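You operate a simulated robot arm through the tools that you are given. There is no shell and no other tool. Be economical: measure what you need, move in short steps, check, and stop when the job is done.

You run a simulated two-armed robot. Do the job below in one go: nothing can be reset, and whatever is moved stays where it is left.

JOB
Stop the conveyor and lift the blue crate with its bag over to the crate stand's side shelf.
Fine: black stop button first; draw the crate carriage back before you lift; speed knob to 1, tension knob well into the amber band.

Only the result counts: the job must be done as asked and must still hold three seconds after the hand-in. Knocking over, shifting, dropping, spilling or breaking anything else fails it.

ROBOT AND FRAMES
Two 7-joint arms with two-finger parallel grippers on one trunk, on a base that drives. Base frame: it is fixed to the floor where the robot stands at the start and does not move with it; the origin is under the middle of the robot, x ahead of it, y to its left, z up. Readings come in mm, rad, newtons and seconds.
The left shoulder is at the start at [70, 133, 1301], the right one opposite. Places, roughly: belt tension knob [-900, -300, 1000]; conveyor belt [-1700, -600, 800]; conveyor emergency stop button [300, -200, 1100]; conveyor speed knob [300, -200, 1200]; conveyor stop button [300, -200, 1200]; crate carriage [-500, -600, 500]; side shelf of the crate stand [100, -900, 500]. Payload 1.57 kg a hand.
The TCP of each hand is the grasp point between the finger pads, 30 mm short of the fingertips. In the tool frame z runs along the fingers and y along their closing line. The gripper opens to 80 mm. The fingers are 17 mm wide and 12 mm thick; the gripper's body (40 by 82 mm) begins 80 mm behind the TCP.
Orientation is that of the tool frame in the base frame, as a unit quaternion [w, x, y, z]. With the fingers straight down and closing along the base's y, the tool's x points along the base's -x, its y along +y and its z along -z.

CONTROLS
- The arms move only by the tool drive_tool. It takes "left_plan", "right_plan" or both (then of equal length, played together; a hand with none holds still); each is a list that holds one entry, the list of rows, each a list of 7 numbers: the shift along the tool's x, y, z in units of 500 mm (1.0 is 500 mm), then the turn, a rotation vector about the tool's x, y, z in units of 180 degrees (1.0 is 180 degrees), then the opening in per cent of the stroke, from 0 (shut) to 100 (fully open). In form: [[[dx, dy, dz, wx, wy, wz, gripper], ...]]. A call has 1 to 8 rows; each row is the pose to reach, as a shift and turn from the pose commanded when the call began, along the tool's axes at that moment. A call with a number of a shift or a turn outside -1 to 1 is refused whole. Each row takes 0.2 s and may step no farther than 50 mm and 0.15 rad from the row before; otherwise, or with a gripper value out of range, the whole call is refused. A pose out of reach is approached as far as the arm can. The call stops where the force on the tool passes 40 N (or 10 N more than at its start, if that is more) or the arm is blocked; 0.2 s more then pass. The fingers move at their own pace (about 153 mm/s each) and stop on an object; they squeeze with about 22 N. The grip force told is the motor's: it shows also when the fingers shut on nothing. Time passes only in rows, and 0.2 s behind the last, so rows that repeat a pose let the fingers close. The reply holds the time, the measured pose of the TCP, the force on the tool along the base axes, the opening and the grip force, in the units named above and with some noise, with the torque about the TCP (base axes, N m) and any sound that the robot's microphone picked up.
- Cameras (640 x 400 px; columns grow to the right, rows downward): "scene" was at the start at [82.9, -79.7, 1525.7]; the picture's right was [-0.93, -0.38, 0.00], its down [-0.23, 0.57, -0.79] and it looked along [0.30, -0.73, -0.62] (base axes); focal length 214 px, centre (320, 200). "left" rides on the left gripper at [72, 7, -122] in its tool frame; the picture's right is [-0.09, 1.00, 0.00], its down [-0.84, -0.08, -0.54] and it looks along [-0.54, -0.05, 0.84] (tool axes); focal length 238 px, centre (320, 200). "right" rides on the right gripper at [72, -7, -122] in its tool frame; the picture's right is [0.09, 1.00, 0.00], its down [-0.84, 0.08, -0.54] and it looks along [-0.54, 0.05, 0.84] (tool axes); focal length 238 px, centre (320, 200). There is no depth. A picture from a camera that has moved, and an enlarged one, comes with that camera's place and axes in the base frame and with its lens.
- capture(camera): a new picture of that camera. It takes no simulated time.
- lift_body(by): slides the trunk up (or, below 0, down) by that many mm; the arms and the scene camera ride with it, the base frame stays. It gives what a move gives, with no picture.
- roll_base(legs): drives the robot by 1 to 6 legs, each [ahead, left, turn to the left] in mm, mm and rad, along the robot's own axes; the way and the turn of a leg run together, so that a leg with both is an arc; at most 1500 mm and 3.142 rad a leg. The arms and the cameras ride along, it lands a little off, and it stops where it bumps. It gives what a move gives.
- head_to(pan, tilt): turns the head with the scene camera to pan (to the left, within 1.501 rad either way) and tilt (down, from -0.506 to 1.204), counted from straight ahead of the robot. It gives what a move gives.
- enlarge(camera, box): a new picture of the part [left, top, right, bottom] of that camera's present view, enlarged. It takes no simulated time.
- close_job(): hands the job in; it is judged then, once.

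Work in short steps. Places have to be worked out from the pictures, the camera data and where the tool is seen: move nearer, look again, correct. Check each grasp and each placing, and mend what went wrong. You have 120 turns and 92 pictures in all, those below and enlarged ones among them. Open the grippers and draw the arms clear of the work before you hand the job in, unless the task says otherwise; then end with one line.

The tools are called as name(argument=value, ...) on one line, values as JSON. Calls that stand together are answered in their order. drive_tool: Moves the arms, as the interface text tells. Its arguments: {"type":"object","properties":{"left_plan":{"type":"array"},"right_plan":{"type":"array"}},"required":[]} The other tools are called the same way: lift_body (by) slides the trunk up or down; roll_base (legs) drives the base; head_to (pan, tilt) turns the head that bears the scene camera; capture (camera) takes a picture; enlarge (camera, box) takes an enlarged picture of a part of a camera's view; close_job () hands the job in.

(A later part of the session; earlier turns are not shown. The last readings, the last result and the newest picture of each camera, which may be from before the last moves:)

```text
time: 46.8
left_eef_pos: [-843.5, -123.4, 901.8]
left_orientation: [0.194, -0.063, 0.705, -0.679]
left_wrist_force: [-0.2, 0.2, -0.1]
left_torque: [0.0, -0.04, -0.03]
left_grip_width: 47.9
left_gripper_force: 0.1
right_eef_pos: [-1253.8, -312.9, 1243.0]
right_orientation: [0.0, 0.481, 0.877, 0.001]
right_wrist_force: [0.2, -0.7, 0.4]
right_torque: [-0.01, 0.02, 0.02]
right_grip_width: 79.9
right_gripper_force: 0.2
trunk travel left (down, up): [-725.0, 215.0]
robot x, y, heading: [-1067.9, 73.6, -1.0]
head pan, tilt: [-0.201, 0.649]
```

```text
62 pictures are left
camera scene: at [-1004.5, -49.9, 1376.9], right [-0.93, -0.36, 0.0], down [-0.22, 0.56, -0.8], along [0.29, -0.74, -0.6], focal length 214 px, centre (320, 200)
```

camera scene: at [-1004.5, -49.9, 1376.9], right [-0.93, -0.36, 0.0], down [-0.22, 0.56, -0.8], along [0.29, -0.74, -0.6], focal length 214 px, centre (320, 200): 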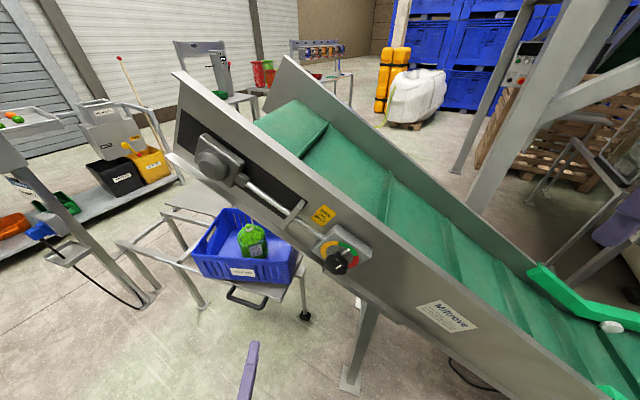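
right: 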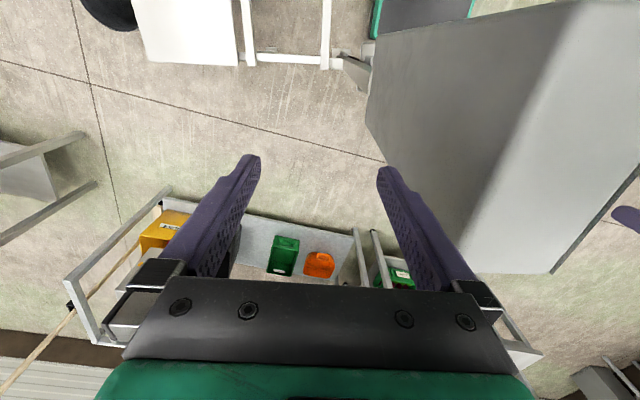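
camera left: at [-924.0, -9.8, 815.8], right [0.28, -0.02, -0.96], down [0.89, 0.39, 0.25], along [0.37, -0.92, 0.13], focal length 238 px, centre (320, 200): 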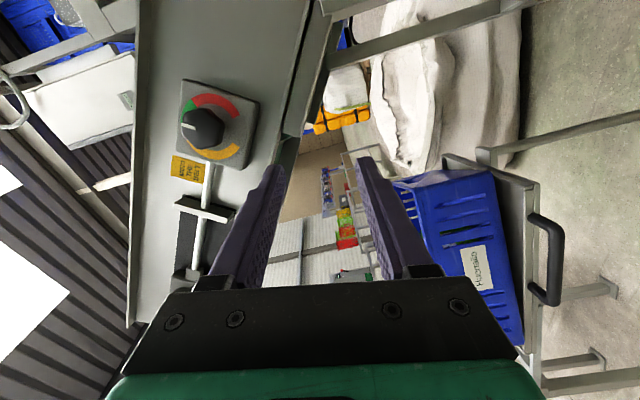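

Now I turn the hand back 21° to face -y, level its roll, and move to [-937,-200,981].

drive_tool(left_plan=[[[0.04, -0.04, 0.01, 0, 0.023, -0.012, 60], [0.08, -0.08, 0.02, 0, 0.046, -0.024, 60], [0.12, -0.12, 0.04, 0, 0.069, -0.036, 60], [0.16, -0.16, 0.06, 0, 0.092, -0.048, 60], [0.197, -0.199, 0.076, 0, 0.117, -0.06, 60]]])

enlarge(camera="left", box=[180, 50, 460, 225])

```text
time: 47.7
left_eef_pos: [-834.9, -154.9, 908.9]
left_orientation: [0.167, 0.016, 0.74, -0.652]
left_wrist_force: [0.5, 0.3, 0.2]
left_torque: [0.01, -0.01, -0.02]
left_grip_width: 48.2
left_gripper_force: 0.0
left hand out of reach, approached as far as the arm can: row 1, 2, 3
right_eef_pos: [-1252.4, -310.3, 1243.1]
right_orientation: [-0.001, 0.481, 0.877, -0.001]
right_wrist_force: [-0.2, 0.8, -0.2]
right_torque: [-0.01, 0.01, 0.03]
right_grip_width: 80.3
right_gripper_force: 0.1
trunk travel left (down, up): [-725.0, 215.0]
robot x, y, heading: [-1065.3, 75.3, -1.006]
head pan, tilt: [-0.201, 0.649]
stopped in row 4 (left hand): the arm was blocked; the commanded pose is now the measured one
```

```text
2.29 times, centred on (320, 138) of left
camera zoom: at [-928.1, -50.5, 894.6], right [0.33, 0.17, -0.93], down [0.65, 0.68, 0.35], along [0.69, -0.72, 0.11], focal length 545 px, centre (320, 343)
```

zoom: 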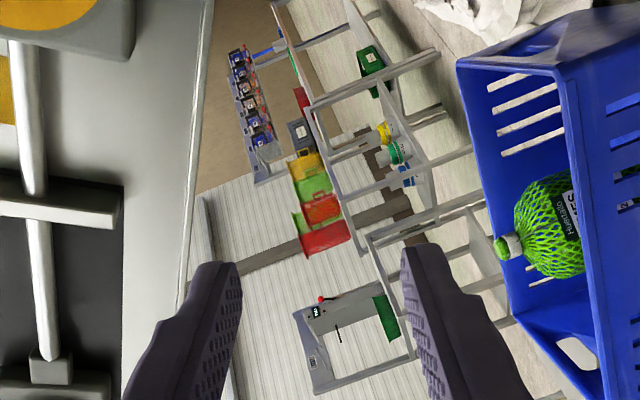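

The arm is near a joint limit at this low relative height. I first raise the hand toward its known-good height while turning it to the right and levelling.

drive_tool(left_plan=[[[-0.01, -0.036, -0.004, 0, 0.012, 0, 60], [-0.02, -0.072, -0.008, 0, 0.024, 0, 60], [-0.03, -0.108, -0.012, 0, 0.036, -0.02, 60], [-0.04, -0.144, -0.016, 0, 0.048, -0.04, 60], [-0.05, -0.18, -0.018, 0, 0.06, -0.06, 60], [-0.05, -0.18, -0.018, 0, 0.07, -0.085, 60]]])

```text
time: 49.1
left_eef_pos: [-825.5, -152.7, 970.6]
left_orientation: [0.002, -0.008, 0.748, -0.664]
left_wrist_force: [0.2, -0.4, 0.7]
left_torque: [0.0, -0.01, 0.06]
left_grip_width: 48.1
left_gripper_force: 0.0
left hand out of reach, approached as far as the arm can: row 3, 4, 5, 6
right_eef_pos: [-1255.3, -311.2, 1243.6]
right_orientation: [0.0, 0.481, 0.877, -0.001]
right_wrist_force: [0.0, 0.3, -0.7]
right_torque: [0.0, -0.01, -0.01]
right_grip_width: 80.0
right_gripper_force: 0.1
trunk travel left (down, up): [-725.0, 215.0]
robot x, y, heading: [-1064.8, 75.1, -1.002]
head pan, tilt: [-0.201, 0.649]
```

The hand now points -y but is folded too close to the shoulder. I shift the base ~100 mm so that the knob is farther ahead.

roll_base(legs=[[-31, -95, 0]])

enlarge(camera="left", box=[180, 50, 460, 225])

```text
time: 50.2
left_eef_pos: [-918.1, -176.2, 970.2]
left_orientation: [0.003, -0.01, 0.748, -0.664]
left_wrist_force: [0.0, 0.1, 0.5]
left_torque: [0.01, 0.0, 0.01]
left_grip_width: 47.8
left_gripper_force: 0.1
right_eef_pos: [-1349.0, -336.0, 1243.8]
right_orientation: [-0.001, 0.48, 0.877, -0.001]
right_wrist_force: [-0.7, -0.5, 0.5]
right_torque: [-0.01, 0.02, -0.01]
right_grip_width: 80.0
right_gripper_force: 0.0
trunk travel left (down, up): [-725.0, 215.0]
robot x, y, heading: [-1158.1, 50.0, -1.0]
head pan, tilt: [-0.201, 0.649]
```

```text
2.29 times, centred on (320, 138) of left
camera zoom: at [-992.2, -56.5, 979.0], right [0.08, 0.12, -0.99], down [0.83, 0.54, 0.13], along [0.55, -0.83, -0.05], focal length 545 px, centre (320, 343)
```

zoom: 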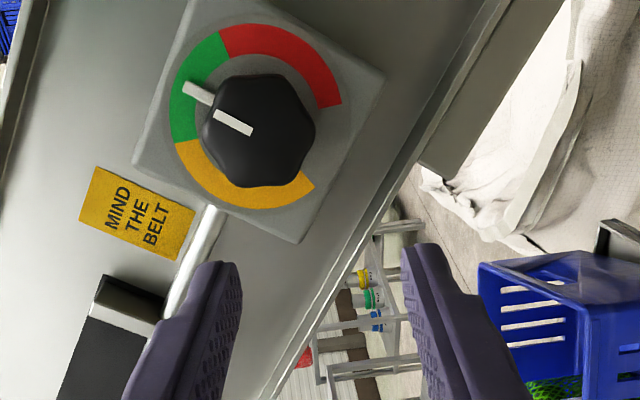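

Clear gauge view: knob centre ≈ [-938,·,980]; pointer at about -28° (green), amber spans about +10°…+120° counter-clockwise. I centre and level the hand, opening fully.

drive_tool(left_plan=[[[0.02, -0.015, 0.02, 0.019, 0, 0, 100], [0.04, -0.029, 0.04, 0.038, 0, 0, 100], [0.04, -0.029, 0.04, 0.038, 0, 0, 100]]])

```text
time: 51.0
left_eef_pos: [-939.7, -199.2, 982.8]
left_orientation: [-0.003, 0.009, -0.707, 0.708]
left_wrist_force: [0.3, 0.0, -0.6]
left_torque: [0.01, -0.01, 0.03]
left_grip_width: 80.1
left_gripper_force: 0.0
right_eef_pos: [-1349.6, -335.4, 1242.5]
right_orientation: [-0.001, 0.481, 0.877, 0.0]
right_wrist_force: [1.1, 0.7, -0.8]
right_torque: [0.01, -0.01, 0.02]
right_grip_width: 79.9
right_gripper_force: 0.1
trunk travel left (down, up): [-725.0, 215.0]
robot x, y, heading: [-1157.0, 50.0, -1.007]
head pan, tilt: [-0.201, 0.649]
```

Level and centred. Now I roll the hand clockwise about 70° at standoff so the fingers avoid the pointer arm.

drive_tool(left_plan=[[[-0.002, 0.004, 0.02, 0, 0, 0.047, 100], [-0.003, 0.005, 0.04, 0, 0, 0.094, 100], [-0.003, 0.005, 0.06, 0, 0, 0.141, 100], [-0.003, 0.005, 0.07, 0, 0, 0.188, 100], [-0.003, 0.005, 0.08, 0, 0, 0.235, 100], [-0.003, 0.005, 0.08, 0, 0, 0.282, 100], [-0.003, 0.005, 0.08, 0, 0, 0.329, 100], [-0.003, 0.005, 0.08, 0, 0, 0.376, 100]]])

enlarge(camera="left", box=[180, 50, 460, 225])

```text
time: 52.8
left_eef_pos: [-937.7, -239.9, 980.2]
left_orientation: [0.398, 0.387, 0.591, -0.585]
left_wrist_force: [0.6, -0.3, 0.3]
left_torque: [0.06, 0.02, -0.02]
left_grip_width: 80.1
left_gripper_force: 0.0
right_eef_pos: [-1348.9, -337.1, 1243.1]
right_orientation: [0.0, 0.48, 0.877, 0.0]
right_wrist_force: [1.0, 0.2, 0.3]
right_torque: [0.01, -0.03, -0.02]
right_grip_width: 80.0
right_gripper_force: 0.1
trunk travel left (down, up): [-725.0, 215.0]
robot x, y, heading: [-1156.0, 44.8, -1.007]
head pan, tilt: [-0.201, 0.649]
```

```text
2.29 times, centred on (320, 138) of left
camera zoom: at [-960.2, -117.8, 911.2], right [0.95, 0.02, -0.3], down [0.24, 0.55, 0.8], along [0.18, -0.84, 0.52], focal length 545 px, centre (320, 343)
```

zoom: 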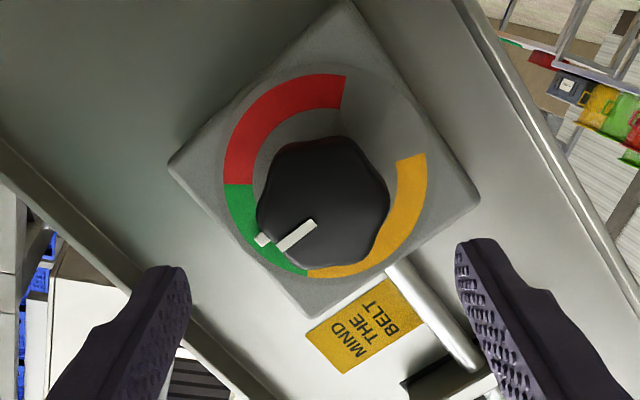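

Aligned; fingers will straddle the knob clear of the pointer. Advance ~70 mm and close.

drive_tool(left_plan=[[[0, 0, 0.05, 0, 0, 0, 100], [0, 0, 0.1, 0, 0, 0, 100], [0, 0, 0.12, 0, 0, 0, 100], [0, 0, 0.13, 0, 0, 0, 100], [0, 0, 0.14, 0, 0, 0, 100], [0, 0, 0.14, 0, 0, 0, 0], [0, 0, 0.14, 0, 0, 0, 0], [0, 0, 0.14, 0, 0, 0, 0]]])

enlarge(camera="left", box=[180, 50, 460, 225])

```text
time: 54.6
left_eef_pos: [-935.1, -310.0, 978.4]
left_orientation: [0.395, 0.386, 0.593, -0.586]
left_wrist_force: [1.5, 0.2, -1.8]
left_torque: [0.61, 0.04, 0.99]
left_grip_width: 51.9
left_gripper_force: 44.8
right_eef_pos: [-1349.4, -336.1, 1243.3]
right_orientation: [0.0, 0.48, 0.877, -0.002]
right_wrist_force: [-0.2, 0.4, 0.4]
right_torque: [0.0, 0.01, 0.0]
right_grip_width: 80.0
right_gripper_force: 0.0
trunk travel left (down, up): [-725.0, 215.0]
robot x, y, heading: [-1159.4, 48.4, -1.0]
head pan, tilt: [-0.201, 0.649]
```

```text
2.29 times, centred on (320, 138) of left
camera zoom: at [-958.5, -188.3, 910.8], right [0.95, 0.02, -0.3], down [0.24, 0.55, 0.8], along [0.18, -0.84, 0.52], focal length 545 px, centre (320, 343)
```

zoom: 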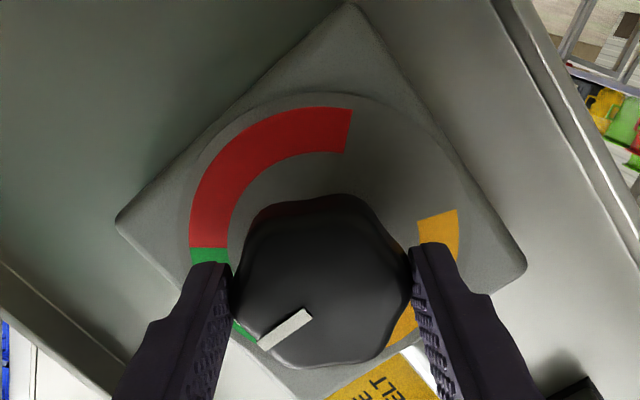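

Gripped at 52 mm. I turn counter-clockwise, 65° first.

drive_tool(left_plan=[[[0, 0, 0, 0, 0, -0.03, 0], [0, 0, 0, 0, 0, -0.075, 0], [0, 0, 0, 0, 0, -0.12, 0], [0, 0, 0, 0, 0, -0.165, 0], [0, 0, 0, 0, 0, -0.21, 0], [0, 0, 0, 0, 0, -0.255, 0], [0, 0, 0, 0, 0, -0.3, 0], [0, 0, 0, 0, 0, -0.345, 0]]])

enlarge(camera="left", box=[180, 50, 460, 225])

```text
time: 56.4
left_eef_pos: [-935.7, -309.2, 978.8]
left_orientation: [-0.037, -0.024, -0.706, 0.707]
left_wrist_force: [1.1, -0.4, -3.8]
left_torque: [-0.09, 0.0, 0.32]
left_grip_width: 51.4
left_gripper_force: 45.4
right_eef_pos: [-1348.7, -336.4, 1244.0]
right_orientation: [0.0, 0.481, 0.877, -0.001]
right_wrist_force: [0.5, -0.2, 0.4]
right_torque: [0.01, 0.03, 0.03]
right_grip_width: 80.1
right_gripper_force: 0.0
trunk travel left (down, up): [-725.0, 215.0]
robot x, y, heading: [-1160.3, 48.0, -1.001]
head pan, tilt: [-0.201, 0.649]
```

```text
2.29 times, centred on (320, 138) of left
camera zoom: at [-1008.1, -189.3, 967.4], right [0.18, 0.0, -0.98], down [0.82, 0.56, 0.15], along [0.55, -0.83, 0.1], focal length 545 px, centre (320, 343)
```

zoom: 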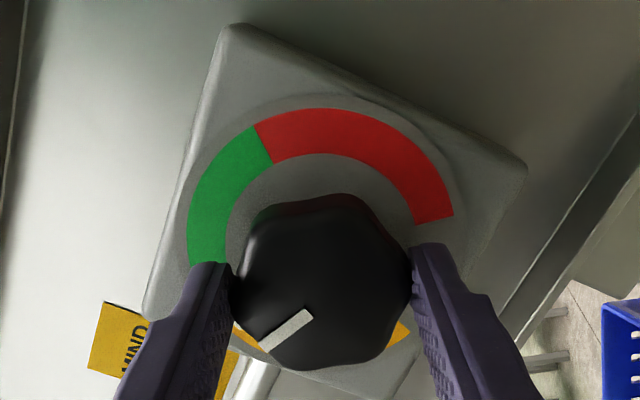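

Turned ~62°, pointer now in amber (≈34°). Another ~32° takes it to mid-amber.

drive_tool(left_plan=[[[0, 0, 0, 0, 0, -0.04, 0], [0, 0, 0, 0, 0, -0.08, 0], [0, 0, 0, 0, 0, -0.12, 0], [0, 0, 0, 0, 0, -0.15, 0], [0, 0, 0, 0, 0, -0.178, 0], [0, 0, 0, 0, 0, -0.178, 0]]])

drive_tool(left_plan=[[[0, 0, 0, 0, 0, 0, 100], [0, 0, 0, 0, 0, 0, 100], [0, 0, -0.06, 0, 0, 0, 100], [0, 0, -0.12, 0, 0, 0, 100], [0, 0, -0.2, 0, 0, 0, 100], [0, 0, -0.22, 0, 0, 0, 100]]])

enlarge(camera="left", box=[180, 50, 460, 225])

```text
time: 57.3
left_eef_pos: [-935.9, -309.8, 981.0]
left_orientation: [0.102, 0.117, -0.695, 0.702]
left_wrist_force: [-0.1, -7.0, 17.8]
left_torque: [-0.44, -0.01, 0.03]
left_grip_width: 51.3
left_gripper_force: 45.2
right_eef_pos: [-1351.2, -335.4, 1242.7]
right_orientation: [0.0, 0.48, 0.877, -0.001]
right_wrist_force: [0.1, 0.0, 0.9]
right_torque: [-0.01, 0.0, 0.02]
right_grip_width: 80.1
right_gripper_force: 0.0
trunk travel left (down, up): [-725.0, 215.0]
robot x, y, heading: [-1159.8, 48.9, -1.005]
head pan, tilt: [-0.201, 0.649]
stopped in row 4 (left hand): the force on the tool passed its limit at 45 N (the readings are from after the stop); the commanded pose is now the measured one
```

```text
time: 58.7
left_eef_pos: [-938.7, -200.7, 979.0]
left_orientation: [0.105, 0.118, -0.696, 0.701]
left_wrist_force: [0.3, -0.4, -0.2]
left_torque: [0.01, 0.01, -0.03]
left_grip_width: 80.0
left_gripper_force: 0.0
right_eef_pos: [-1349.7, -336.1, 1243.1]
right_orientation: [-0.001, 0.48, 0.877, -0.001]
right_wrist_force: [0.0, 0.1, 0.2]
right_torque: [-0.01, 0.03, 0.01]
right_grip_width: 80.1
right_gripper_force: 0.0
trunk travel left (down, up): [-725.0, 215.0]
robot x, y, heading: [-1161.0, 47.2, -1.002]
head pan, tilt: [-0.201, 0.649]
```

```text
2.29 times, centred on (320, 138) of left
camera zoom: at [-1010.5, -79.4, 995.2], right [-0.22, -0.01, -0.98], down [0.81, 0.56, -0.19], along [0.54, -0.83, -0.12], focal length 545 px, centre (320, 343)
```

zoom: 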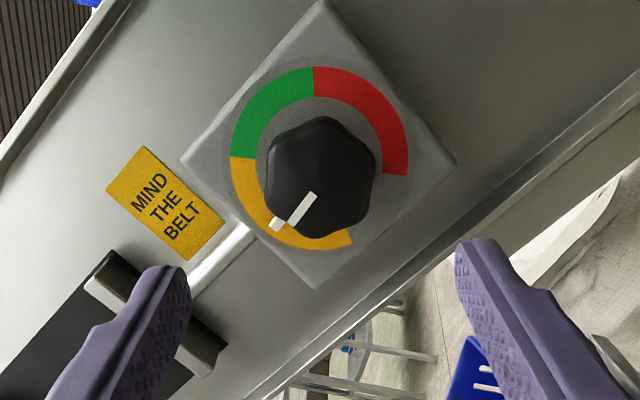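

The pointer sits mid-amber. Now I pull the hand farther back and inspect the crate carriage.

drive_tool(left_plan=[[[0, 0, -0.08, 0, 0, 0, 100], [0, 0, -0.16, 0, 0, 0, 100]]])

roll_base(legs=[[-250, 0, 0], [-300, 500, -0.1]])

head_to(pan=-0.3, tilt=0.6)

capture(camera="scene")

```text
time: 59.3
left_eef_pos: [-924.5, -170.2, 966.9]
left_orientation: [0.104, 0.118, -0.696, 0.7]
left_wrist_force: [1.1, -0.2, -0.8]
left_torque: [0.0, -0.04, -0.02]
left_grip_width: 80.0
left_gripper_force: 0.0
left hand out of reach, approached as far as the arm can: row 1, 2
right_eef_pos: [-1348.2, -336.8, 1242.2]
right_orientation: [0.0, 0.48, 0.877, -0.001]
right_wrist_force: [0.3, -0.2, 0.1]
right_torque: [-0.04, 0.04, 0.0]
right_grip_width: 80.0
right_gripper_force: 0.1
trunk travel left (down, up): [-725.0, 215.0]
robot x, y, heading: [-1156.5, 48.5, -1.005]
head pan, tilt: [-0.201, 0.649]
```

```text
time: 64.1
left_eef_pos: [-795.1, 526.0, 966.5]
left_orientation: [-0.137, -0.084, 0.7, -0.695]
left_wrist_force: [1.0, -0.4, -0.4]
left_torque: [-0.01, 0.0, 0.0]
left_grip_width: 80.2
left_gripper_force: 0.0
right_eef_pos: [-1235.2, 401.8, 1242.6]
right_orientation: [-0.001, 0.523, 0.852, 0.0]
right_wrist_force: [-1.3, -0.4, 0.1]
right_torque: [-0.02, 0.03, -0.03]
right_grip_width: 80.0
right_gripper_force: 0.0
trunk travel left (down, up): [-725.0, 215.0]
robot x, y, heading: [-1006.6, 767.0, -1.103]
head pan, tilt: [-0.201, 0.649]
```

```text
time: 64.8
left_eef_pos: [-795.5, 527.8, 965.6]
left_orientation: [-0.137, -0.085, 0.7, -0.695]
left_wrist_force: [-0.3, -0.2, 0.7]
left_torque: [-0.02, 0.03, -0.01]
left_grip_width: 79.9
left_gripper_force: 0.2
right_eef_pos: [-1234.3, 403.9, 1242.9]
right_orientation: [-0.001, 0.522, 0.853, -0.001]
right_wrist_force: [-0.2, -0.1, 0.2]
right_torque: [-0.01, -0.02, -0.01]
right_grip_width: 79.8
right_gripper_force: 0.0
trunk travel left (down, up): [-725.0, 215.0]
robot x, y, heading: [-1001.4, 764.4, -1.101]
head pan, tilt: [-0.3, 0.6]
```

```text
55 pictures are left
camera scene: at [-969.0, 636.2, 1381.2], right [-0.99, -0.17, 0.0], down [-0.1, 0.56, -0.83], along [0.14, -0.81, -0.56], focal length 214 px, centre (320, 200)
```

scene: 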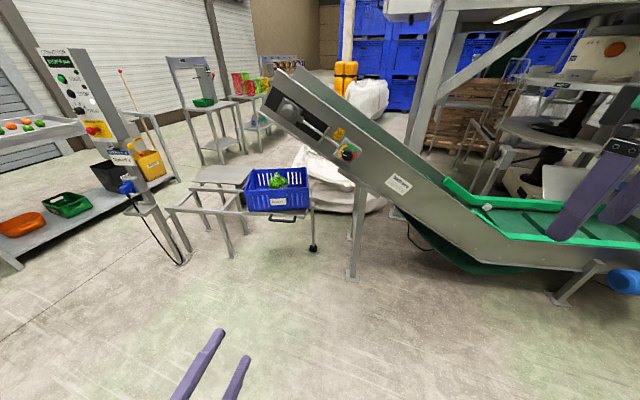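

Enlarging the crate stand from here.

enlarge(camera="scene", box=[150, 150, 340, 270])

```text
3.33 times, centred on (245, 210) of scene
camera zoom: at [-969.0, 636.2, 1381.2], right [-0.99, -0.17, 0.0], down [-0.1, 0.56, -0.83], along [0.14, -0.81, -0.56], focal length 715 px, centre (570, 167)
```

zoom: 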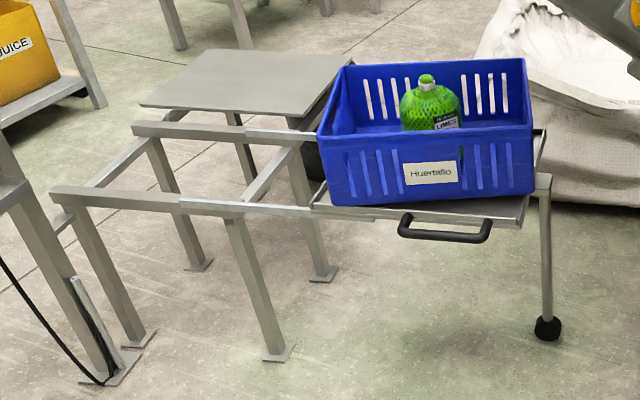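

The carriage telescopes along rails (roughly x) out of the stand; its handle is on the +y side near [-540,-380,465], so it must be drawn toward +x. I pitch the left hand down ~45° for gripping the handle bar and lower the trunk.

drive_tool(left_plan=[[[-0.015, 0.013, 0.025, 0, 0, 0.035, 100], [-0.03, 0.026, 0.05, 0, 0, 0.07, 100], [-0.045, 0.039, 0.07, -0.02, -0.003, 0.1, 100], [-0.06, 0.052, 0.09, -0.06, -0.009, 0.1, 100], [-0.075, 0.065, 0.12, -0.1, -0.016, 0.1, 100], [-0.09, 0.078, 0.15, -0.145, -0.022, 0.1, 100], [-0.105, 0.09, 0.17, -0.19, -0.03, 0.1, 100], [-0.109, 0.104, 0.18, -0.235, -0.037, 0.1, 100]]])

lift_body(by=-430)

```text
time: 66.5
left_eef_pos: [-768.3, 434.6, 899.7]
left_orientation: [-0.01, 0.041, 0.915, -0.401]
left_wrist_force: [-0.1, -1.1, -0.5]
left_torque: [-0.03, 0.02, -0.04]
left_grip_width: 80.1
left_gripper_force: 0.1
right_eef_pos: [-1235.9, 402.3, 1242.6]
right_orientation: [0.0, 0.522, 0.853, -0.001]
right_wrist_force: [-0.7, -0.4, -0.2]
right_torque: [0.01, -0.01, 0.0]
right_grip_width: 80.1
right_gripper_force: 0.1
trunk travel left (down, up): [-725.0, 215.0]
robot x, y, heading: [-1004.3, 771.3, -1.099]
head pan, tilt: [-0.3, 0.6]
```

```text
refused: -430 is not a number from -400 to 400
```

Lowering in two steps, then driving closer to the handle, stopping ~150 mm short.

lift_body(by=-390)

roll_base(legs=[[590, -100, 0]])

head_to(pan=-0.1, tilt=0.7)

capture(camera="scene")

capture(camera="left")

```text
time: 70.3
left_eef_pos: [-765.7, 433.4, 511.4]
left_orientation: [-0.011, 0.04, 0.914, -0.403]
left_wrist_force: [0.4, -0.5, 0.2]
left_torque: [-0.05, -0.01, 0.01]
left_grip_width: 80.3
left_gripper_force: 0.0
right_eef_pos: [-1233.9, 402.6, 854.1]
right_orientation: [0.0, 0.523, 0.852, -0.001]
right_wrist_force: [-0.4, -0.6, -0.3]
right_torque: [-0.03, 0.04, 0.02]
right_grip_width: 79.8
right_gripper_force: 0.0
trunk travel left (down, up): [-335.0, 605.0]
robot x, y, heading: [-1006.8, 766.4, -1.1]
head pan, tilt: [-0.3, 0.6]
```

```text
time: 73.7
left_eef_pos: [-588.5, -135.1, 511.4]
left_orientation: [-0.01, 0.039, 0.914, -0.403]
left_wrist_force: [0.3, -0.1, -0.4]
left_torque: [-0.03, -0.02, -0.01]
left_grip_width: 79.9
left_gripper_force: 0.1
right_eef_pos: [-1056.1, -167.0, 852.5]
right_orientation: [-0.001, 0.522, 0.853, -0.001]
right_wrist_force: [-0.7, 0.4, 0.0]
right_torque: [-0.01, 0.03, 0.0]
right_grip_width: 80.1
right_gripper_force: 0.1
trunk travel left (down, up): [-335.0, 605.0]
robot x, y, heading: [-829.6, 196.8, -1.093]
head pan, tilt: [-0.3, 0.6]
```

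```text
time: 74.4
left_eef_pos: [-587.8, -136.1, 510.6]
left_orientation: [-0.01, 0.038, 0.914, -0.404]
left_wrist_force: [-0.5, 0.8, -1.3]
left_torque: [0.04, -0.01, 0.0]
left_grip_width: 80.1
left_gripper_force: 0.0
right_eef_pos: [-1056.0, -166.9, 852.7]
right_orientation: [0.0, 0.522, 0.853, 0.0]
right_wrist_force: [0.3, -0.2, -0.4]
right_torque: [0.03, 0.0, -0.01]
right_grip_width: 80.3
right_gripper_force: 0.1
trunk travel left (down, up): [-335.0, 605.0]
robot x, y, heading: [-829.4, 194.5, -1.095]
head pan, tilt: [-0.099, 0.7]
```

```text
53 pictures are left
camera scene: at [-775.6, 74.4, 982.6], right [-0.93, -0.36, 0.0], down [-0.23, 0.6, -0.77], along [0.28, -0.71, -0.64], focal length 214 px, centre (320, 200)
```

scene: 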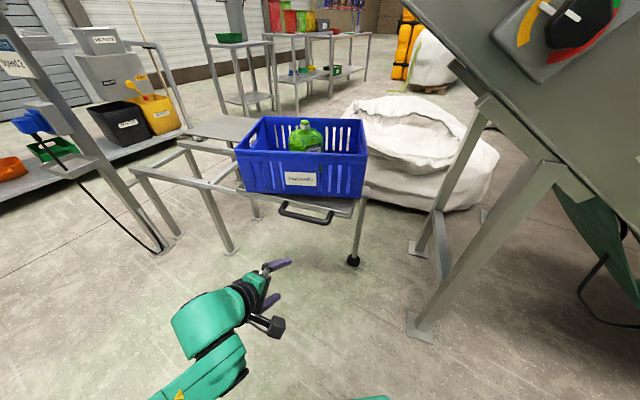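

```text
52 pictures are left
camera left: at [-652.8, -35.1, 587.9], right [0.15, 0.66, -0.73], down [0.86, 0.28, 0.43], along [0.49, -0.7, -0.52], focal length 238 px, centre (320, 200)
```

left: 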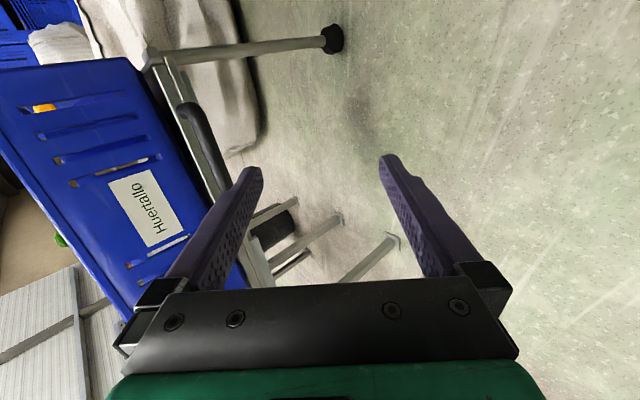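

I take an enlarged look to measure the crate, plate and rail directions precisely.

enlarge(camera="scene", box=[120, 105, 380, 275])

```text
2.35 times, centred on (250, 190) of scene
camera zoom: at [-775.6, 74.4, 982.6], right [-0.93, -0.36, 0.0], down [-0.23, 0.6, -0.77], along [0.28, -0.71, -0.64], focal length 505 px, centre (485, 224)
```

zoom: 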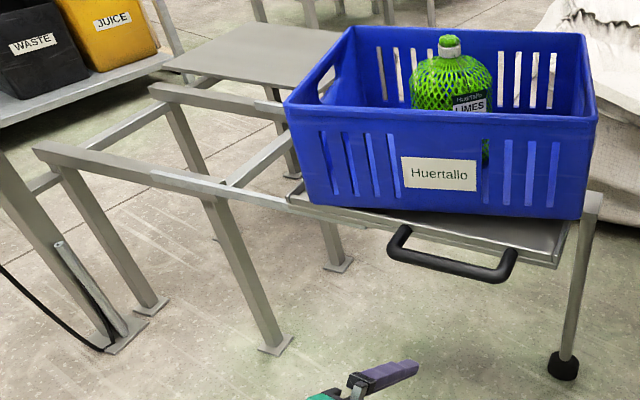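

Rails run about 3° to x; the crate sits skewed about 14°. Handle bar ≈ y -385, z 482, x -625…-457. I tuck the right hand further from the conveyor, then drive 170 mm ahead.

drive_tool(right_plan=[[[0.05, 0.04, 0, 0, 0, 0, 100], [0.1, 0.08, 0, 0, 0, 0, 100], [0.15, 0.12, 0, 0, 0, 0, 100], [0.2, 0.16, 0, 0, 0, 0, 100]]], left_plan=[[[0, 0, 0, 0, 0, 0, 70], [0, 0, 0, 0, 0, 0, 50], [0, 0, 0, 0, 0, 0, 40], [0, 0, 0, 0, 0, 0, 40]]])

roll_base(legs=[[165, 0, 0]])

capture(camera="left")

capture(camera="scene")

```text
time: 75.4
left_eef_pos: [-589.1, -134.9, 511.4]
left_orientation: [-0.01, 0.039, 0.914, -0.404]
left_wrist_force: [-0.3, -0.4, -0.5]
left_torque: [0.01, -0.05, 0.0]
left_grip_width: 31.7
left_gripper_force: 0.0
right_eef_pos: [-1020.6, -79.0, 829.7]
right_orientation: [0.0, 0.522, 0.853, -0.001]
right_wrist_force: [0.1, -0.6, -0.2]
right_torque: [0.0, 0.01, 0.0]
right_grip_width: 80.0
right_gripper_force: 0.1
right hand out of reach, approached as far as the arm can: row 2, 3, 4
trunk travel left (down, up): [-335.0, 605.0]
robot x, y, heading: [-830.6, 195.4, -1.096]
head pan, tilt: [-0.099, 0.7]
```

```text
time: 76.8
left_eef_pos: [-513.6, -283.8, 510.5]
left_orientation: [-0.011, 0.039, 0.915, -0.402]
left_wrist_force: [-0.1, -0.5, 0.3]
left_torque: [-0.01, -0.02, 0.02]
left_grip_width: 31.9
left_gripper_force: 0.0
right_eef_pos: [-944.8, -227.4, 831.9]
right_orientation: [-0.001, 0.523, 0.853, -0.001]
right_wrist_force: [-0.2, -0.2, -0.7]
right_torque: [0.02, 0.03, -0.03]
right_grip_width: 80.0
right_gripper_force: 0.0
trunk travel left (down, up): [-335.0, 605.0]
robot x, y, heading: [-752.2, 48.8, -1.096]
head pan, tilt: [-0.099, 0.7]
```

```text
50 pictures are left
camera left: at [-577.2, -183.0, 587.6], right [0.15, 0.66, -0.73], down [0.86, 0.28, 0.43], along [0.49, -0.7, -0.52], focal length 238 px, centre (320, 200)
```

left: 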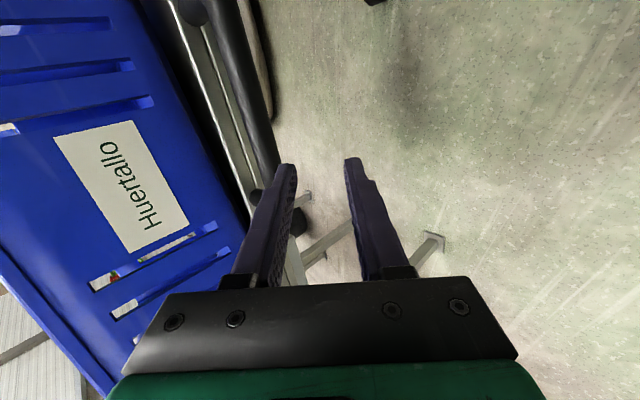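

```text
49 pictures are left
camera scene: at [-699.8, -73.8, 982.5], right [-0.93, -0.36, 0.0], down [-0.23, 0.6, -0.76], along [0.28, -0.71, -0.64], focal length 214 px, centre (320, 200)
```

scene: 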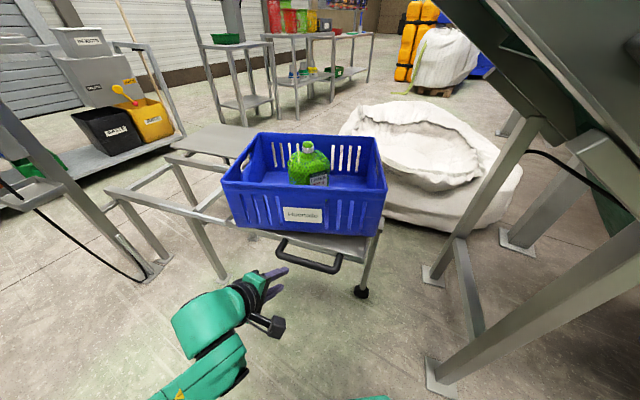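

The bar is ~46 mm to the upper side of the finger axis and ~75 mm deep. I shift sideways and go in halfway, then look again.

drive_tool(left_plan=[[[-0.01, -0.046, 0.0, 0, 0, 0, 40], [-0.02, -0.092, 0.03, 0, 0, 0, 40], [-0.02, -0.092, 0.06, 0, 0, 0, 40]]])

capture(camera="left")

enlarge(camera="scene", box=[220, 210, 380, 310])

```text
time: 77.7
left_eef_pos: [-506.7, -336.2, 526.0]
left_orientation: [-0.009, 0.039, 0.914, -0.404]
left_wrist_force: [0.4, -0.4, -0.3]
left_torque: [0.01, 0.0, 0.03]
left_grip_width: 31.9
left_gripper_force: 0.0
right_eef_pos: [-944.7, -226.4, 831.0]
right_orientation: [0.0, 0.522, 0.853, -0.001]
right_wrist_force: [-1.6, -0.2, -0.7]
right_torque: [0.04, 0.04, -0.04]
right_grip_width: 80.1
right_gripper_force: 0.0
trunk travel left (down, up): [-335.0, 605.0]
robot x, y, heading: [-759.3, 50.1, -1.096]
head pan, tilt: [-0.099, 0.7]
```

```text
48 pictures are left
camera left: at [-571.9, -236.6, 601.9], right [0.15, 0.66, -0.73], down [0.86, 0.28, 0.43], along [0.49, -0.7, -0.52], focal length 238 px, centre (320, 200)
```

left: 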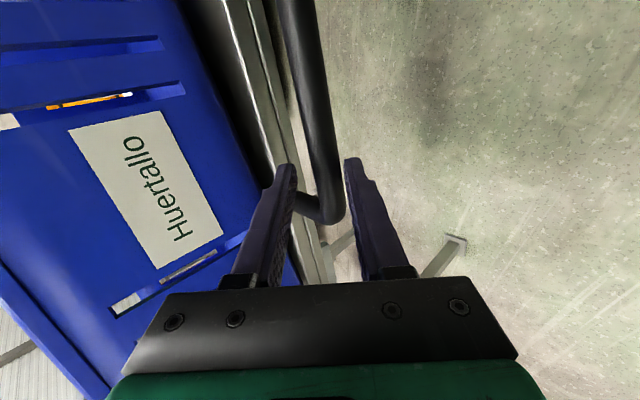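

```text
4.00 times, centred on (300, 260) of scene
camera zoom: at [-700.1, -73.3, 982.6], right [-0.93, -0.36, 0.0], down [-0.23, 0.6, -0.76], along [0.28, -0.71, -0.64], focal length 858 px, centre (400, -40)
```

zoom: 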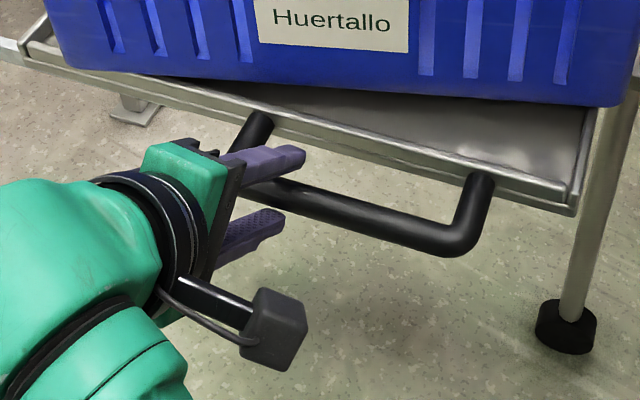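

The bar lies in the finger gap. I advance 30 mm and close.

drive_tool(left_plan=[[[0, 0, 0.03, 0, 0, 0, 40], [0, 0, 0.06, 0, 0, 0, 40], [0, 0, 0.06, 0, 0, 0, 0], [0, 0, 0.06, 0, 0, 0, 0]]])

capture(camera="left")

```text
time: 78.7
left_eef_pos: [-509.4, -356.2, 502.8]
left_orientation: [-0.011, 0.039, 0.916, -0.4]
left_wrist_force: [-3.0, 19.4, -14.6]
left_torque: [0.05, 0.02, 0.94]
left_grip_width: 21.1
left_gripper_force: 35.1
right_eef_pos: [-944.4, -226.3, 831.6]
right_orientation: [-0.001, 0.521, 0.854, -0.002]
right_wrist_force: [0.5, -0.3, -0.1]
right_torque: [-0.02, 0.02, 0.03]
right_grip_width: 80.0
right_gripper_force: 0.0
trunk travel left (down, up): [-335.0, 605.0]
robot x, y, heading: [-751.3, 48.5, -1.097]
head pan, tilt: [-0.099, 0.7]
```

```text
46 pictures are left
camera left: at [-573.3, -257.1, 579.5], right [0.15, 0.67, -0.73], down [0.86, 0.28, 0.43], along [0.49, -0.69, -0.53], focal length 238 px, centre (320, 200)
```

left: 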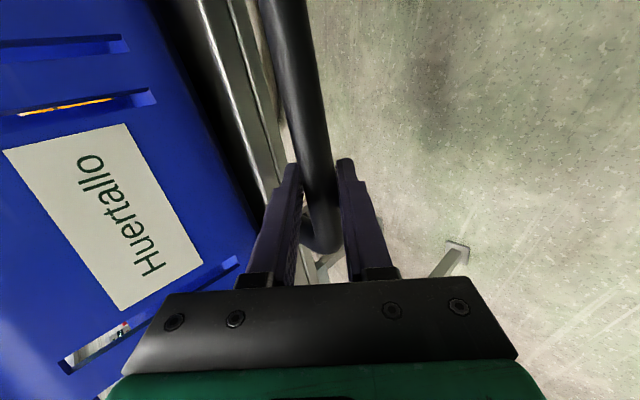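

Bar gripped (21 mm). I test pulling along the rails (+x, 3°) by 40 mm with the arm.

drive_tool(left_plan=[[[-0.016, 0.0015, -0.0013, 0, 0, 0, 0], [-0.032, 0.003, -0.0026, 0, 0, 0, 0], [-0.048, 0.0045, -0.004, 0, 0, 0, 0], [-0.064, 0.006, -0.0053, 0, 0, 0, 0], [-0.08, 0.0075, -0.0066, 0, 0, 0, 0]]])

capture(camera="left")

```text
time: 79.8
left_eef_pos: [-467.4, -354.6, 501.4]
left_orientation: [-0.01, 0.037, 0.916, -0.399]
left_wrist_force: [-2.4, 28.1, -23.8]
left_torque: [-0.12, 0.93, 0.06]
left_grip_width: 21.3
left_gripper_force: 34.6
right_eef_pos: [-944.3, -227.5, 830.9]
right_orientation: [-0.002, 0.522, 0.853, -0.003]
right_wrist_force: [-1.7, -0.9, 0.0]
right_torque: [-0.01, 0.01, -0.01]
right_grip_width: 80.1
right_gripper_force: 0.0
trunk travel left (down, up): [-335.0, 605.0]
robot x, y, heading: [-753.2, 50.5, -1.104]
head pan, tilt: [-0.099, 0.7]
```

```text
45 pictures are left
camera left: at [-531.7, -255.4, 579.6], right [0.15, 0.67, -0.73], down [0.86, 0.28, 0.44], along [0.49, -0.69, -0.53], focal length 238 px, centre (320, 200)
```

left: 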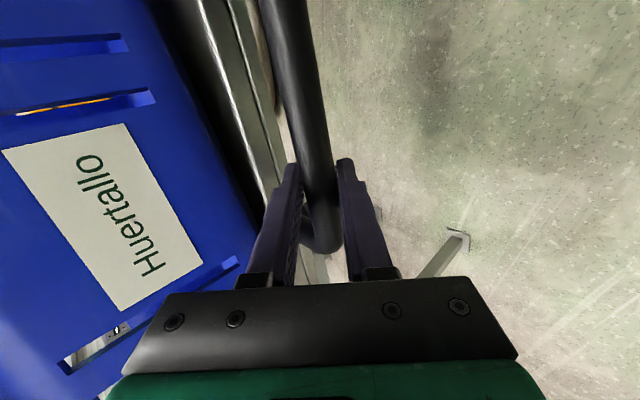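

The carriage follows freely. I relieve the perpendicular strain and continue by driving the base along the rails.

drive_tool(left_plan=[[[0, 0.003, 0, 0, 0, 0, 0], [0, 0.006, 0, 0, 0, 0, 0], [0, 0.008, 0, 0, 0, 0, 0]]])

roll_base(legs=[[83.5, 181.6, 0]])

```text
time: 80.7
left_eef_pos: [-466.7, -354.2, 501.2]
left_orientation: [-0.01, 0.038, 0.915, -0.402]
left_wrist_force: [1.0, 12.5, -15.5]
left_torque: [0.06, 0.12, 0.73]
left_grip_width: 21.2
left_gripper_force: 34.3
right_eef_pos: [-944.0, -226.0, 831.7]
right_orientation: [-0.001, 0.522, 0.853, -0.001]
right_wrist_force: [0.0, -0.9, 0.4]
right_torque: [0.0, 0.02, -0.01]
right_grip_width: 80.1
right_gripper_force: 0.1
trunk travel left (down, up): [-335.0, 605.0]
robot x, y, heading: [-754.0, 48.5, -1.099]
head pan, tilt: [-0.099, 0.7]
```

```text
time: 82.2
left_eef_pos: [-266.9, -345.2, 502.9]
left_orientation: [-0.007, 0.038, 0.915, -0.402]
left_wrist_force: [1.8, 27.9, -10.0]
left_torque: [0.06, -0.21, 1.08]
left_grip_width: 21.3
left_gripper_force: 34.4
right_eef_pos: [-744.7, -217.4, 832.7]
right_orientation: [0.001, 0.523, 0.853, -0.003]
right_wrist_force: [-0.5, 0.6, 0.1]
right_torque: [0.04, -0.02, -0.01]
right_grip_width: 80.1
right_gripper_force: 0.0
trunk travel left (down, up): [-335.0, 605.0]
robot x, y, heading: [-551.2, 59.9, -1.095]
head pan, tilt: [-0.099, 0.7]
```

Carriage moved 200 mm more. Another leg with slightly more slope, then a look.

roll_base(legs=[[61, 139, 0]])

capture(camera="scene")

```text
time: 83.6
left_eef_pos: [-115.2, -335.9, 501.9]
left_orientation: [-0.006, 0.038, 0.915, -0.402]
left_wrist_force: [3.1, -10.6, 3.7]
left_torque: [0.05, -0.26, 1.11]
left_grip_width: 21.3
left_gripper_force: 34.4
right_eef_pos: [-594.2, -209.8, 831.1]
right_orientation: [-0.001, 0.521, 0.854, -0.001]
right_wrist_force: [0.3, -0.7, -0.3]
right_torque: [0.02, 0.05, 0.0]
right_grip_width: 80.4
right_gripper_force: 0.0
trunk travel left (down, up): [-335.0, 605.0]
robot x, y, heading: [-409.5, 63.8, -1.098]
head pan, tilt: [-0.099, 0.7]
```

```text
44 pictures are left
camera scene: at [-349.8, -56.8, 982.5], right [-0.93, -0.37, 0.0], down [-0.24, 0.6, -0.76], along [0.28, -0.71, -0.64], focal length 214 px, centre (320, 200)
```

scene: 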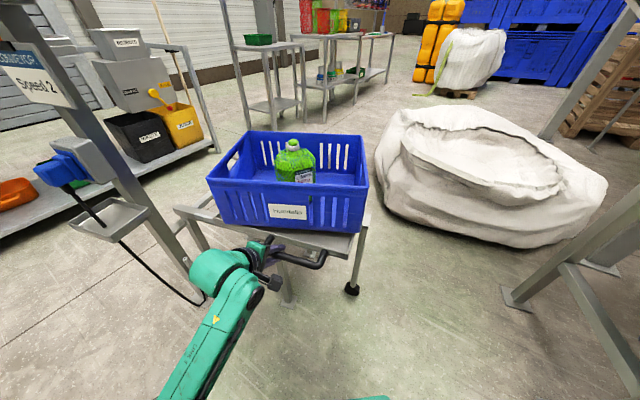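

Moved ~394 mm in all; plate's leading end is near the stand's end. I continue by arm, force-guarded, to find the stop.

drive_tool(left_plan=[[[-0.02, 0.002, -0.0018, 0, 0, 0, 0], [-0.04, 0.004, -0.0036, 0, 0, 0, 0], [-0.06, 0.006, -0.0054, 0, 0, 0, 0], [-0.08, 0.008, -0.0072, 0, 0, 0, 0], [-0.1, 0.01, -0.009, 0, 0, 0, 0], [-0.12, 0.012, -0.0108, 0, 0, 0, 0], [-0.14, 0.014, -0.0126, 0, 0, 0, 0], [-0.16, 0.016, -0.0144, 0, 0, 0, 0]]])

capture(camera="scene")

```text
time: 85.4
left_eef_pos: [-33.6, -332.7, 501.2]
left_orientation: [-0.007, 0.037, 0.915, -0.402]
left_wrist_force: [-1.2, -5.6, -2.9]
left_torque: [-0.06, 0.69, 0.12]
left_grip_width: 21.1
left_gripper_force: 34.3
right_eef_pos: [-595.2, -209.9, 830.1]
right_orientation: [-0.002, 0.52, 0.854, -0.001]
right_wrist_force: [0.1, 0.1, 0.0]
right_torque: [0.03, 0.02, -0.04]
right_grip_width: 79.9
right_gripper_force: 0.1
trunk travel left (down, up): [-335.0, 605.0]
robot x, y, heading: [-405.9, 69.6, -1.097]
head pan, tilt: [-0.099, 0.7]
```

```text
43 pictures are left
camera scene: at [-349.5, -57.0, 982.4], right [-0.93, -0.37, 0.0], down [-0.24, 0.6, -0.76], along [0.28, -0.71, -0.64], focal length 214 px, centre (320, 200)
```

scene: 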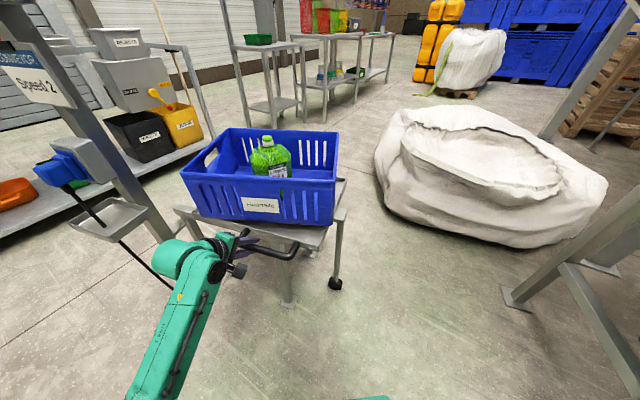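

Still free. Continue another stretch, force-guarded.

drive_tool(left_plan=[[[-0.02, 0.002, -0.0018, 0, 0, 0, 0], [-0.04, 0.004, -0.0036, 0, 0, 0, 0], [-0.06, 0.006, -0.0054, 0, 0, 0, 0], [-0.08, 0.008, -0.0072, 0, 0, 0, 0], [-0.1, 0.01, -0.009, 0, 0, 0, 0], [-0.12, 0.012, -0.0108, 0, 0, 0, 0], [-0.14, 0.014, -0.0126, 0, 0, 0, 0], [-0.16, 0.016, -0.0144, 0, 0, 0, 0]]])

enlarge(camera="scene", box=[140, 110, 380, 310])

```text
time: 87.2
left_eef_pos: [46.2, -328.2, 500.2]
left_orientation: [-0.006, 0.038, 0.915, -0.402]
left_wrist_force: [0.5, -20.5, -2.7]
left_torque: [-0.07, 0.66, 0.24]
left_grip_width: 21.1
left_gripper_force: 34.5
right_eef_pos: [-594.9, -212.5, 831.5]
right_orientation: [-0.001, 0.521, 0.853, 0.0]
right_wrist_force: [0.2, -0.9, -0.1]
right_torque: [-0.02, 0.01, -0.02]
right_grip_width: 80.2
right_gripper_force: 0.1
trunk travel left (down, up): [-335.0, 605.0]
robot x, y, heading: [-403.9, 66.2, -1.098]
head pan, tilt: [-0.099, 0.7]
```

```text
2.00 times, centred on (260, 210) of scene
camera zoom: at [-349.4, -58.5, 982.2], right [-0.93, -0.37, 0.0], down [-0.24, 0.6, -0.76], along [0.28, -0.71, -0.65], focal length 429 px, centre (440, 180)
```

zoom: 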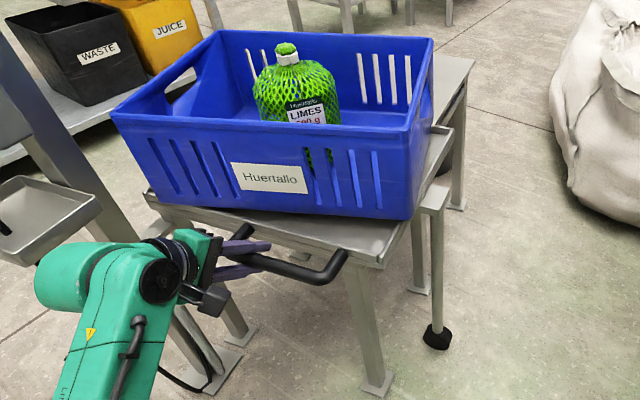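

No stop felt yet (x force ~0). I continue 60 mm more, easing the y strain.

drive_tool(left_plan=[[[-0.015, -0.002, 0.003, 0, 0, 0, 0], [-0.03, -0.001, 0.003, 0, 0, 0, 0], [-0.045, 0, 0.002, 0, 0, 0, 0], [-0.06, 0.001, 0.001, 0, 0, 0, 0], [-0.075, 0.002, 0, 0, 0, 0, 0], [-0.09, 0.003, -0.001, 0, 0, 0, 0], [-0.105, 0.004, -0.002, 0, 0, 0, 0], [-0.12, 0.005, -0.003, 0, 0, 0, 0]]])

capture(camera="scene")

```text
time: 89.0
left_eef_pos: [102.9, -328.4, 498.9]
left_orientation: [-0.01, 0.039, 0.917, -0.398]
left_wrist_force: [-25.4, 18.5, -18.3]
left_torque: [-0.11, 0.54, 0.57]
left_grip_width: 21.2
left_gripper_force: 34.2
right_eef_pos: [-594.7, -209.4, 830.9]
right_orientation: [0.0, 0.522, 0.853, -0.001]
right_wrist_force: [-0.8, 0.5, 0.4]
right_torque: [-0.01, -0.01, 0.0]
right_grip_width: 80.2
right_gripper_force: 0.1
trunk travel left (down, up): [-335.0, 605.0]
robot x, y, heading: [-403.9, 64.2, -1.095]
head pan, tilt: [-0.099, 0.7]
```

```text
41 pictures are left
camera scene: at [-350.3, -56.4, 982.3], right [-0.93, -0.36, 0.0], down [-0.23, 0.6, -0.76], along [0.28, -0.71, -0.64], focal length 214 px, centre (320, 200)
```

scene: 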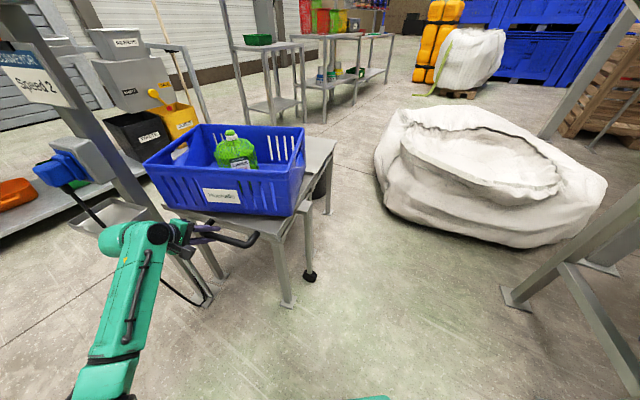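

X force of −25 N: the end stop seems reached. I release the handle and back the hand off.

drive_tool(left_plan=[[[0.004, 0, 0, 0, 0, 0, 20], [0.004, 0, 0, 0, 0, 0, 40], [0.004, 0, -0.05, 0, 0, 0, 40], [0.004, 0, -0.12, 0, 0, 0, 40], [0.004, 0, -0.2, 0, 0, 0, 40], [0.02, 0, -0.28, 0, 0, 0, 60]]])

enlarge(camera="scene", box=[90, 100, 370, 310])

```text
time: 90.4
left_eef_pos: [102.0, -223.0, 598.3]
left_orientation: [-0.006, 0.038, 0.915, -0.402]
left_wrist_force: [0.2, 0.0, -0.4]
left_torque: [0.01, 0.01, 0.02]
left_grip_width: 48.0
left_gripper_force: 0.2
right_eef_pos: [-594.4, -209.0, 830.4]
right_orientation: [0.0, 0.521, 0.854, -0.002]
right_wrist_force: [0.3, 0.9, 0.0]
right_torque: [0.0, 0.03, -0.01]
right_grip_width: 80.2
right_gripper_force: 0.1
trunk travel left (down, up): [-335.0, 605.0]
robot x, y, heading: [-402.6, 67.6, -1.098]
head pan, tilt: [-0.099, 0.7]
```

```text
1.90 times, centred on (230, 205) of scene
camera zoom: at [-350.2, -55.9, 982.6], right [-0.93, -0.37, 0.0], down [-0.24, 0.6, -0.77], along [0.28, -0.71, -0.64], focal length 408 px, centre (491, 190)
```

zoom: 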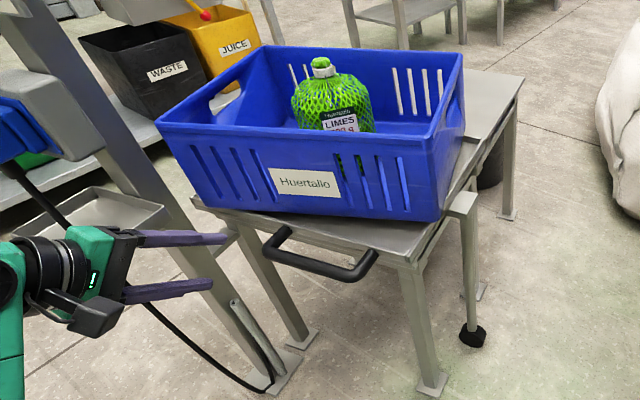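

The carriage is home: its end is flush with the stand. The crate's centre is ≈[109,-528], yaw ≈17°, rim ≈690. I will lift it two-handed by its long walls from the -x end. First I turn the base left to face +x-ish here in the open.

roll_base(legs=[[-150, 0, 0], [0, 0, 1.38]])

lift_body(by=120)

```text
time: 95.2
left_eef_pos: [-86.2, 639.7, 596.7]
left_orientation: [0.25, -0.551, 0.731, -0.315]
left_wrist_force: [0.0, -0.9, -0.1]
left_torque: [-0.04, -0.01, -0.02]
left_grip_width: 47.8
left_gripper_force: 0.1
right_eef_pos: [-238.7, -40.9, 832.2]
right_orientation: [0.002, -0.139, 0.99, -0.002]
right_wrist_force: [-0.3, -0.2, 0.3]
right_torque: [-0.05, -0.02, 0.0]
right_grip_width: 80.1
right_gripper_force: 0.1
trunk travel left (down, up): [-335.0, 605.0]
robot x, y, heading: [-471.0, 202.1, 0.278]
head pan, tilt: [-0.099, 0.7]
```

```text
time: 96.7
left_eef_pos: [-87.9, 640.6, 717.3]
left_orientation: [0.25, -0.551, 0.731, -0.314]
left_wrist_force: [-0.2, 0.9, 0.2]
left_torque: [0.0, -0.02, 0.01]
left_grip_width: 47.9
left_gripper_force: 0.0
right_eef_pos: [-239.3, -40.3, 950.9]
right_orientation: [0.002, -0.138, 0.99, -0.002]
right_wrist_force: [0.2, 0.6, -0.4]
right_torque: [-0.03, -0.01, -0.03]
right_grip_width: 80.2
right_gripper_force: 0.1
trunk travel left (down, up): [-455.0, 485.0]
robot x, y, heading: [-473.9, 205.0, 0.274]
head pan, tilt: [-0.099, 0.7]
```

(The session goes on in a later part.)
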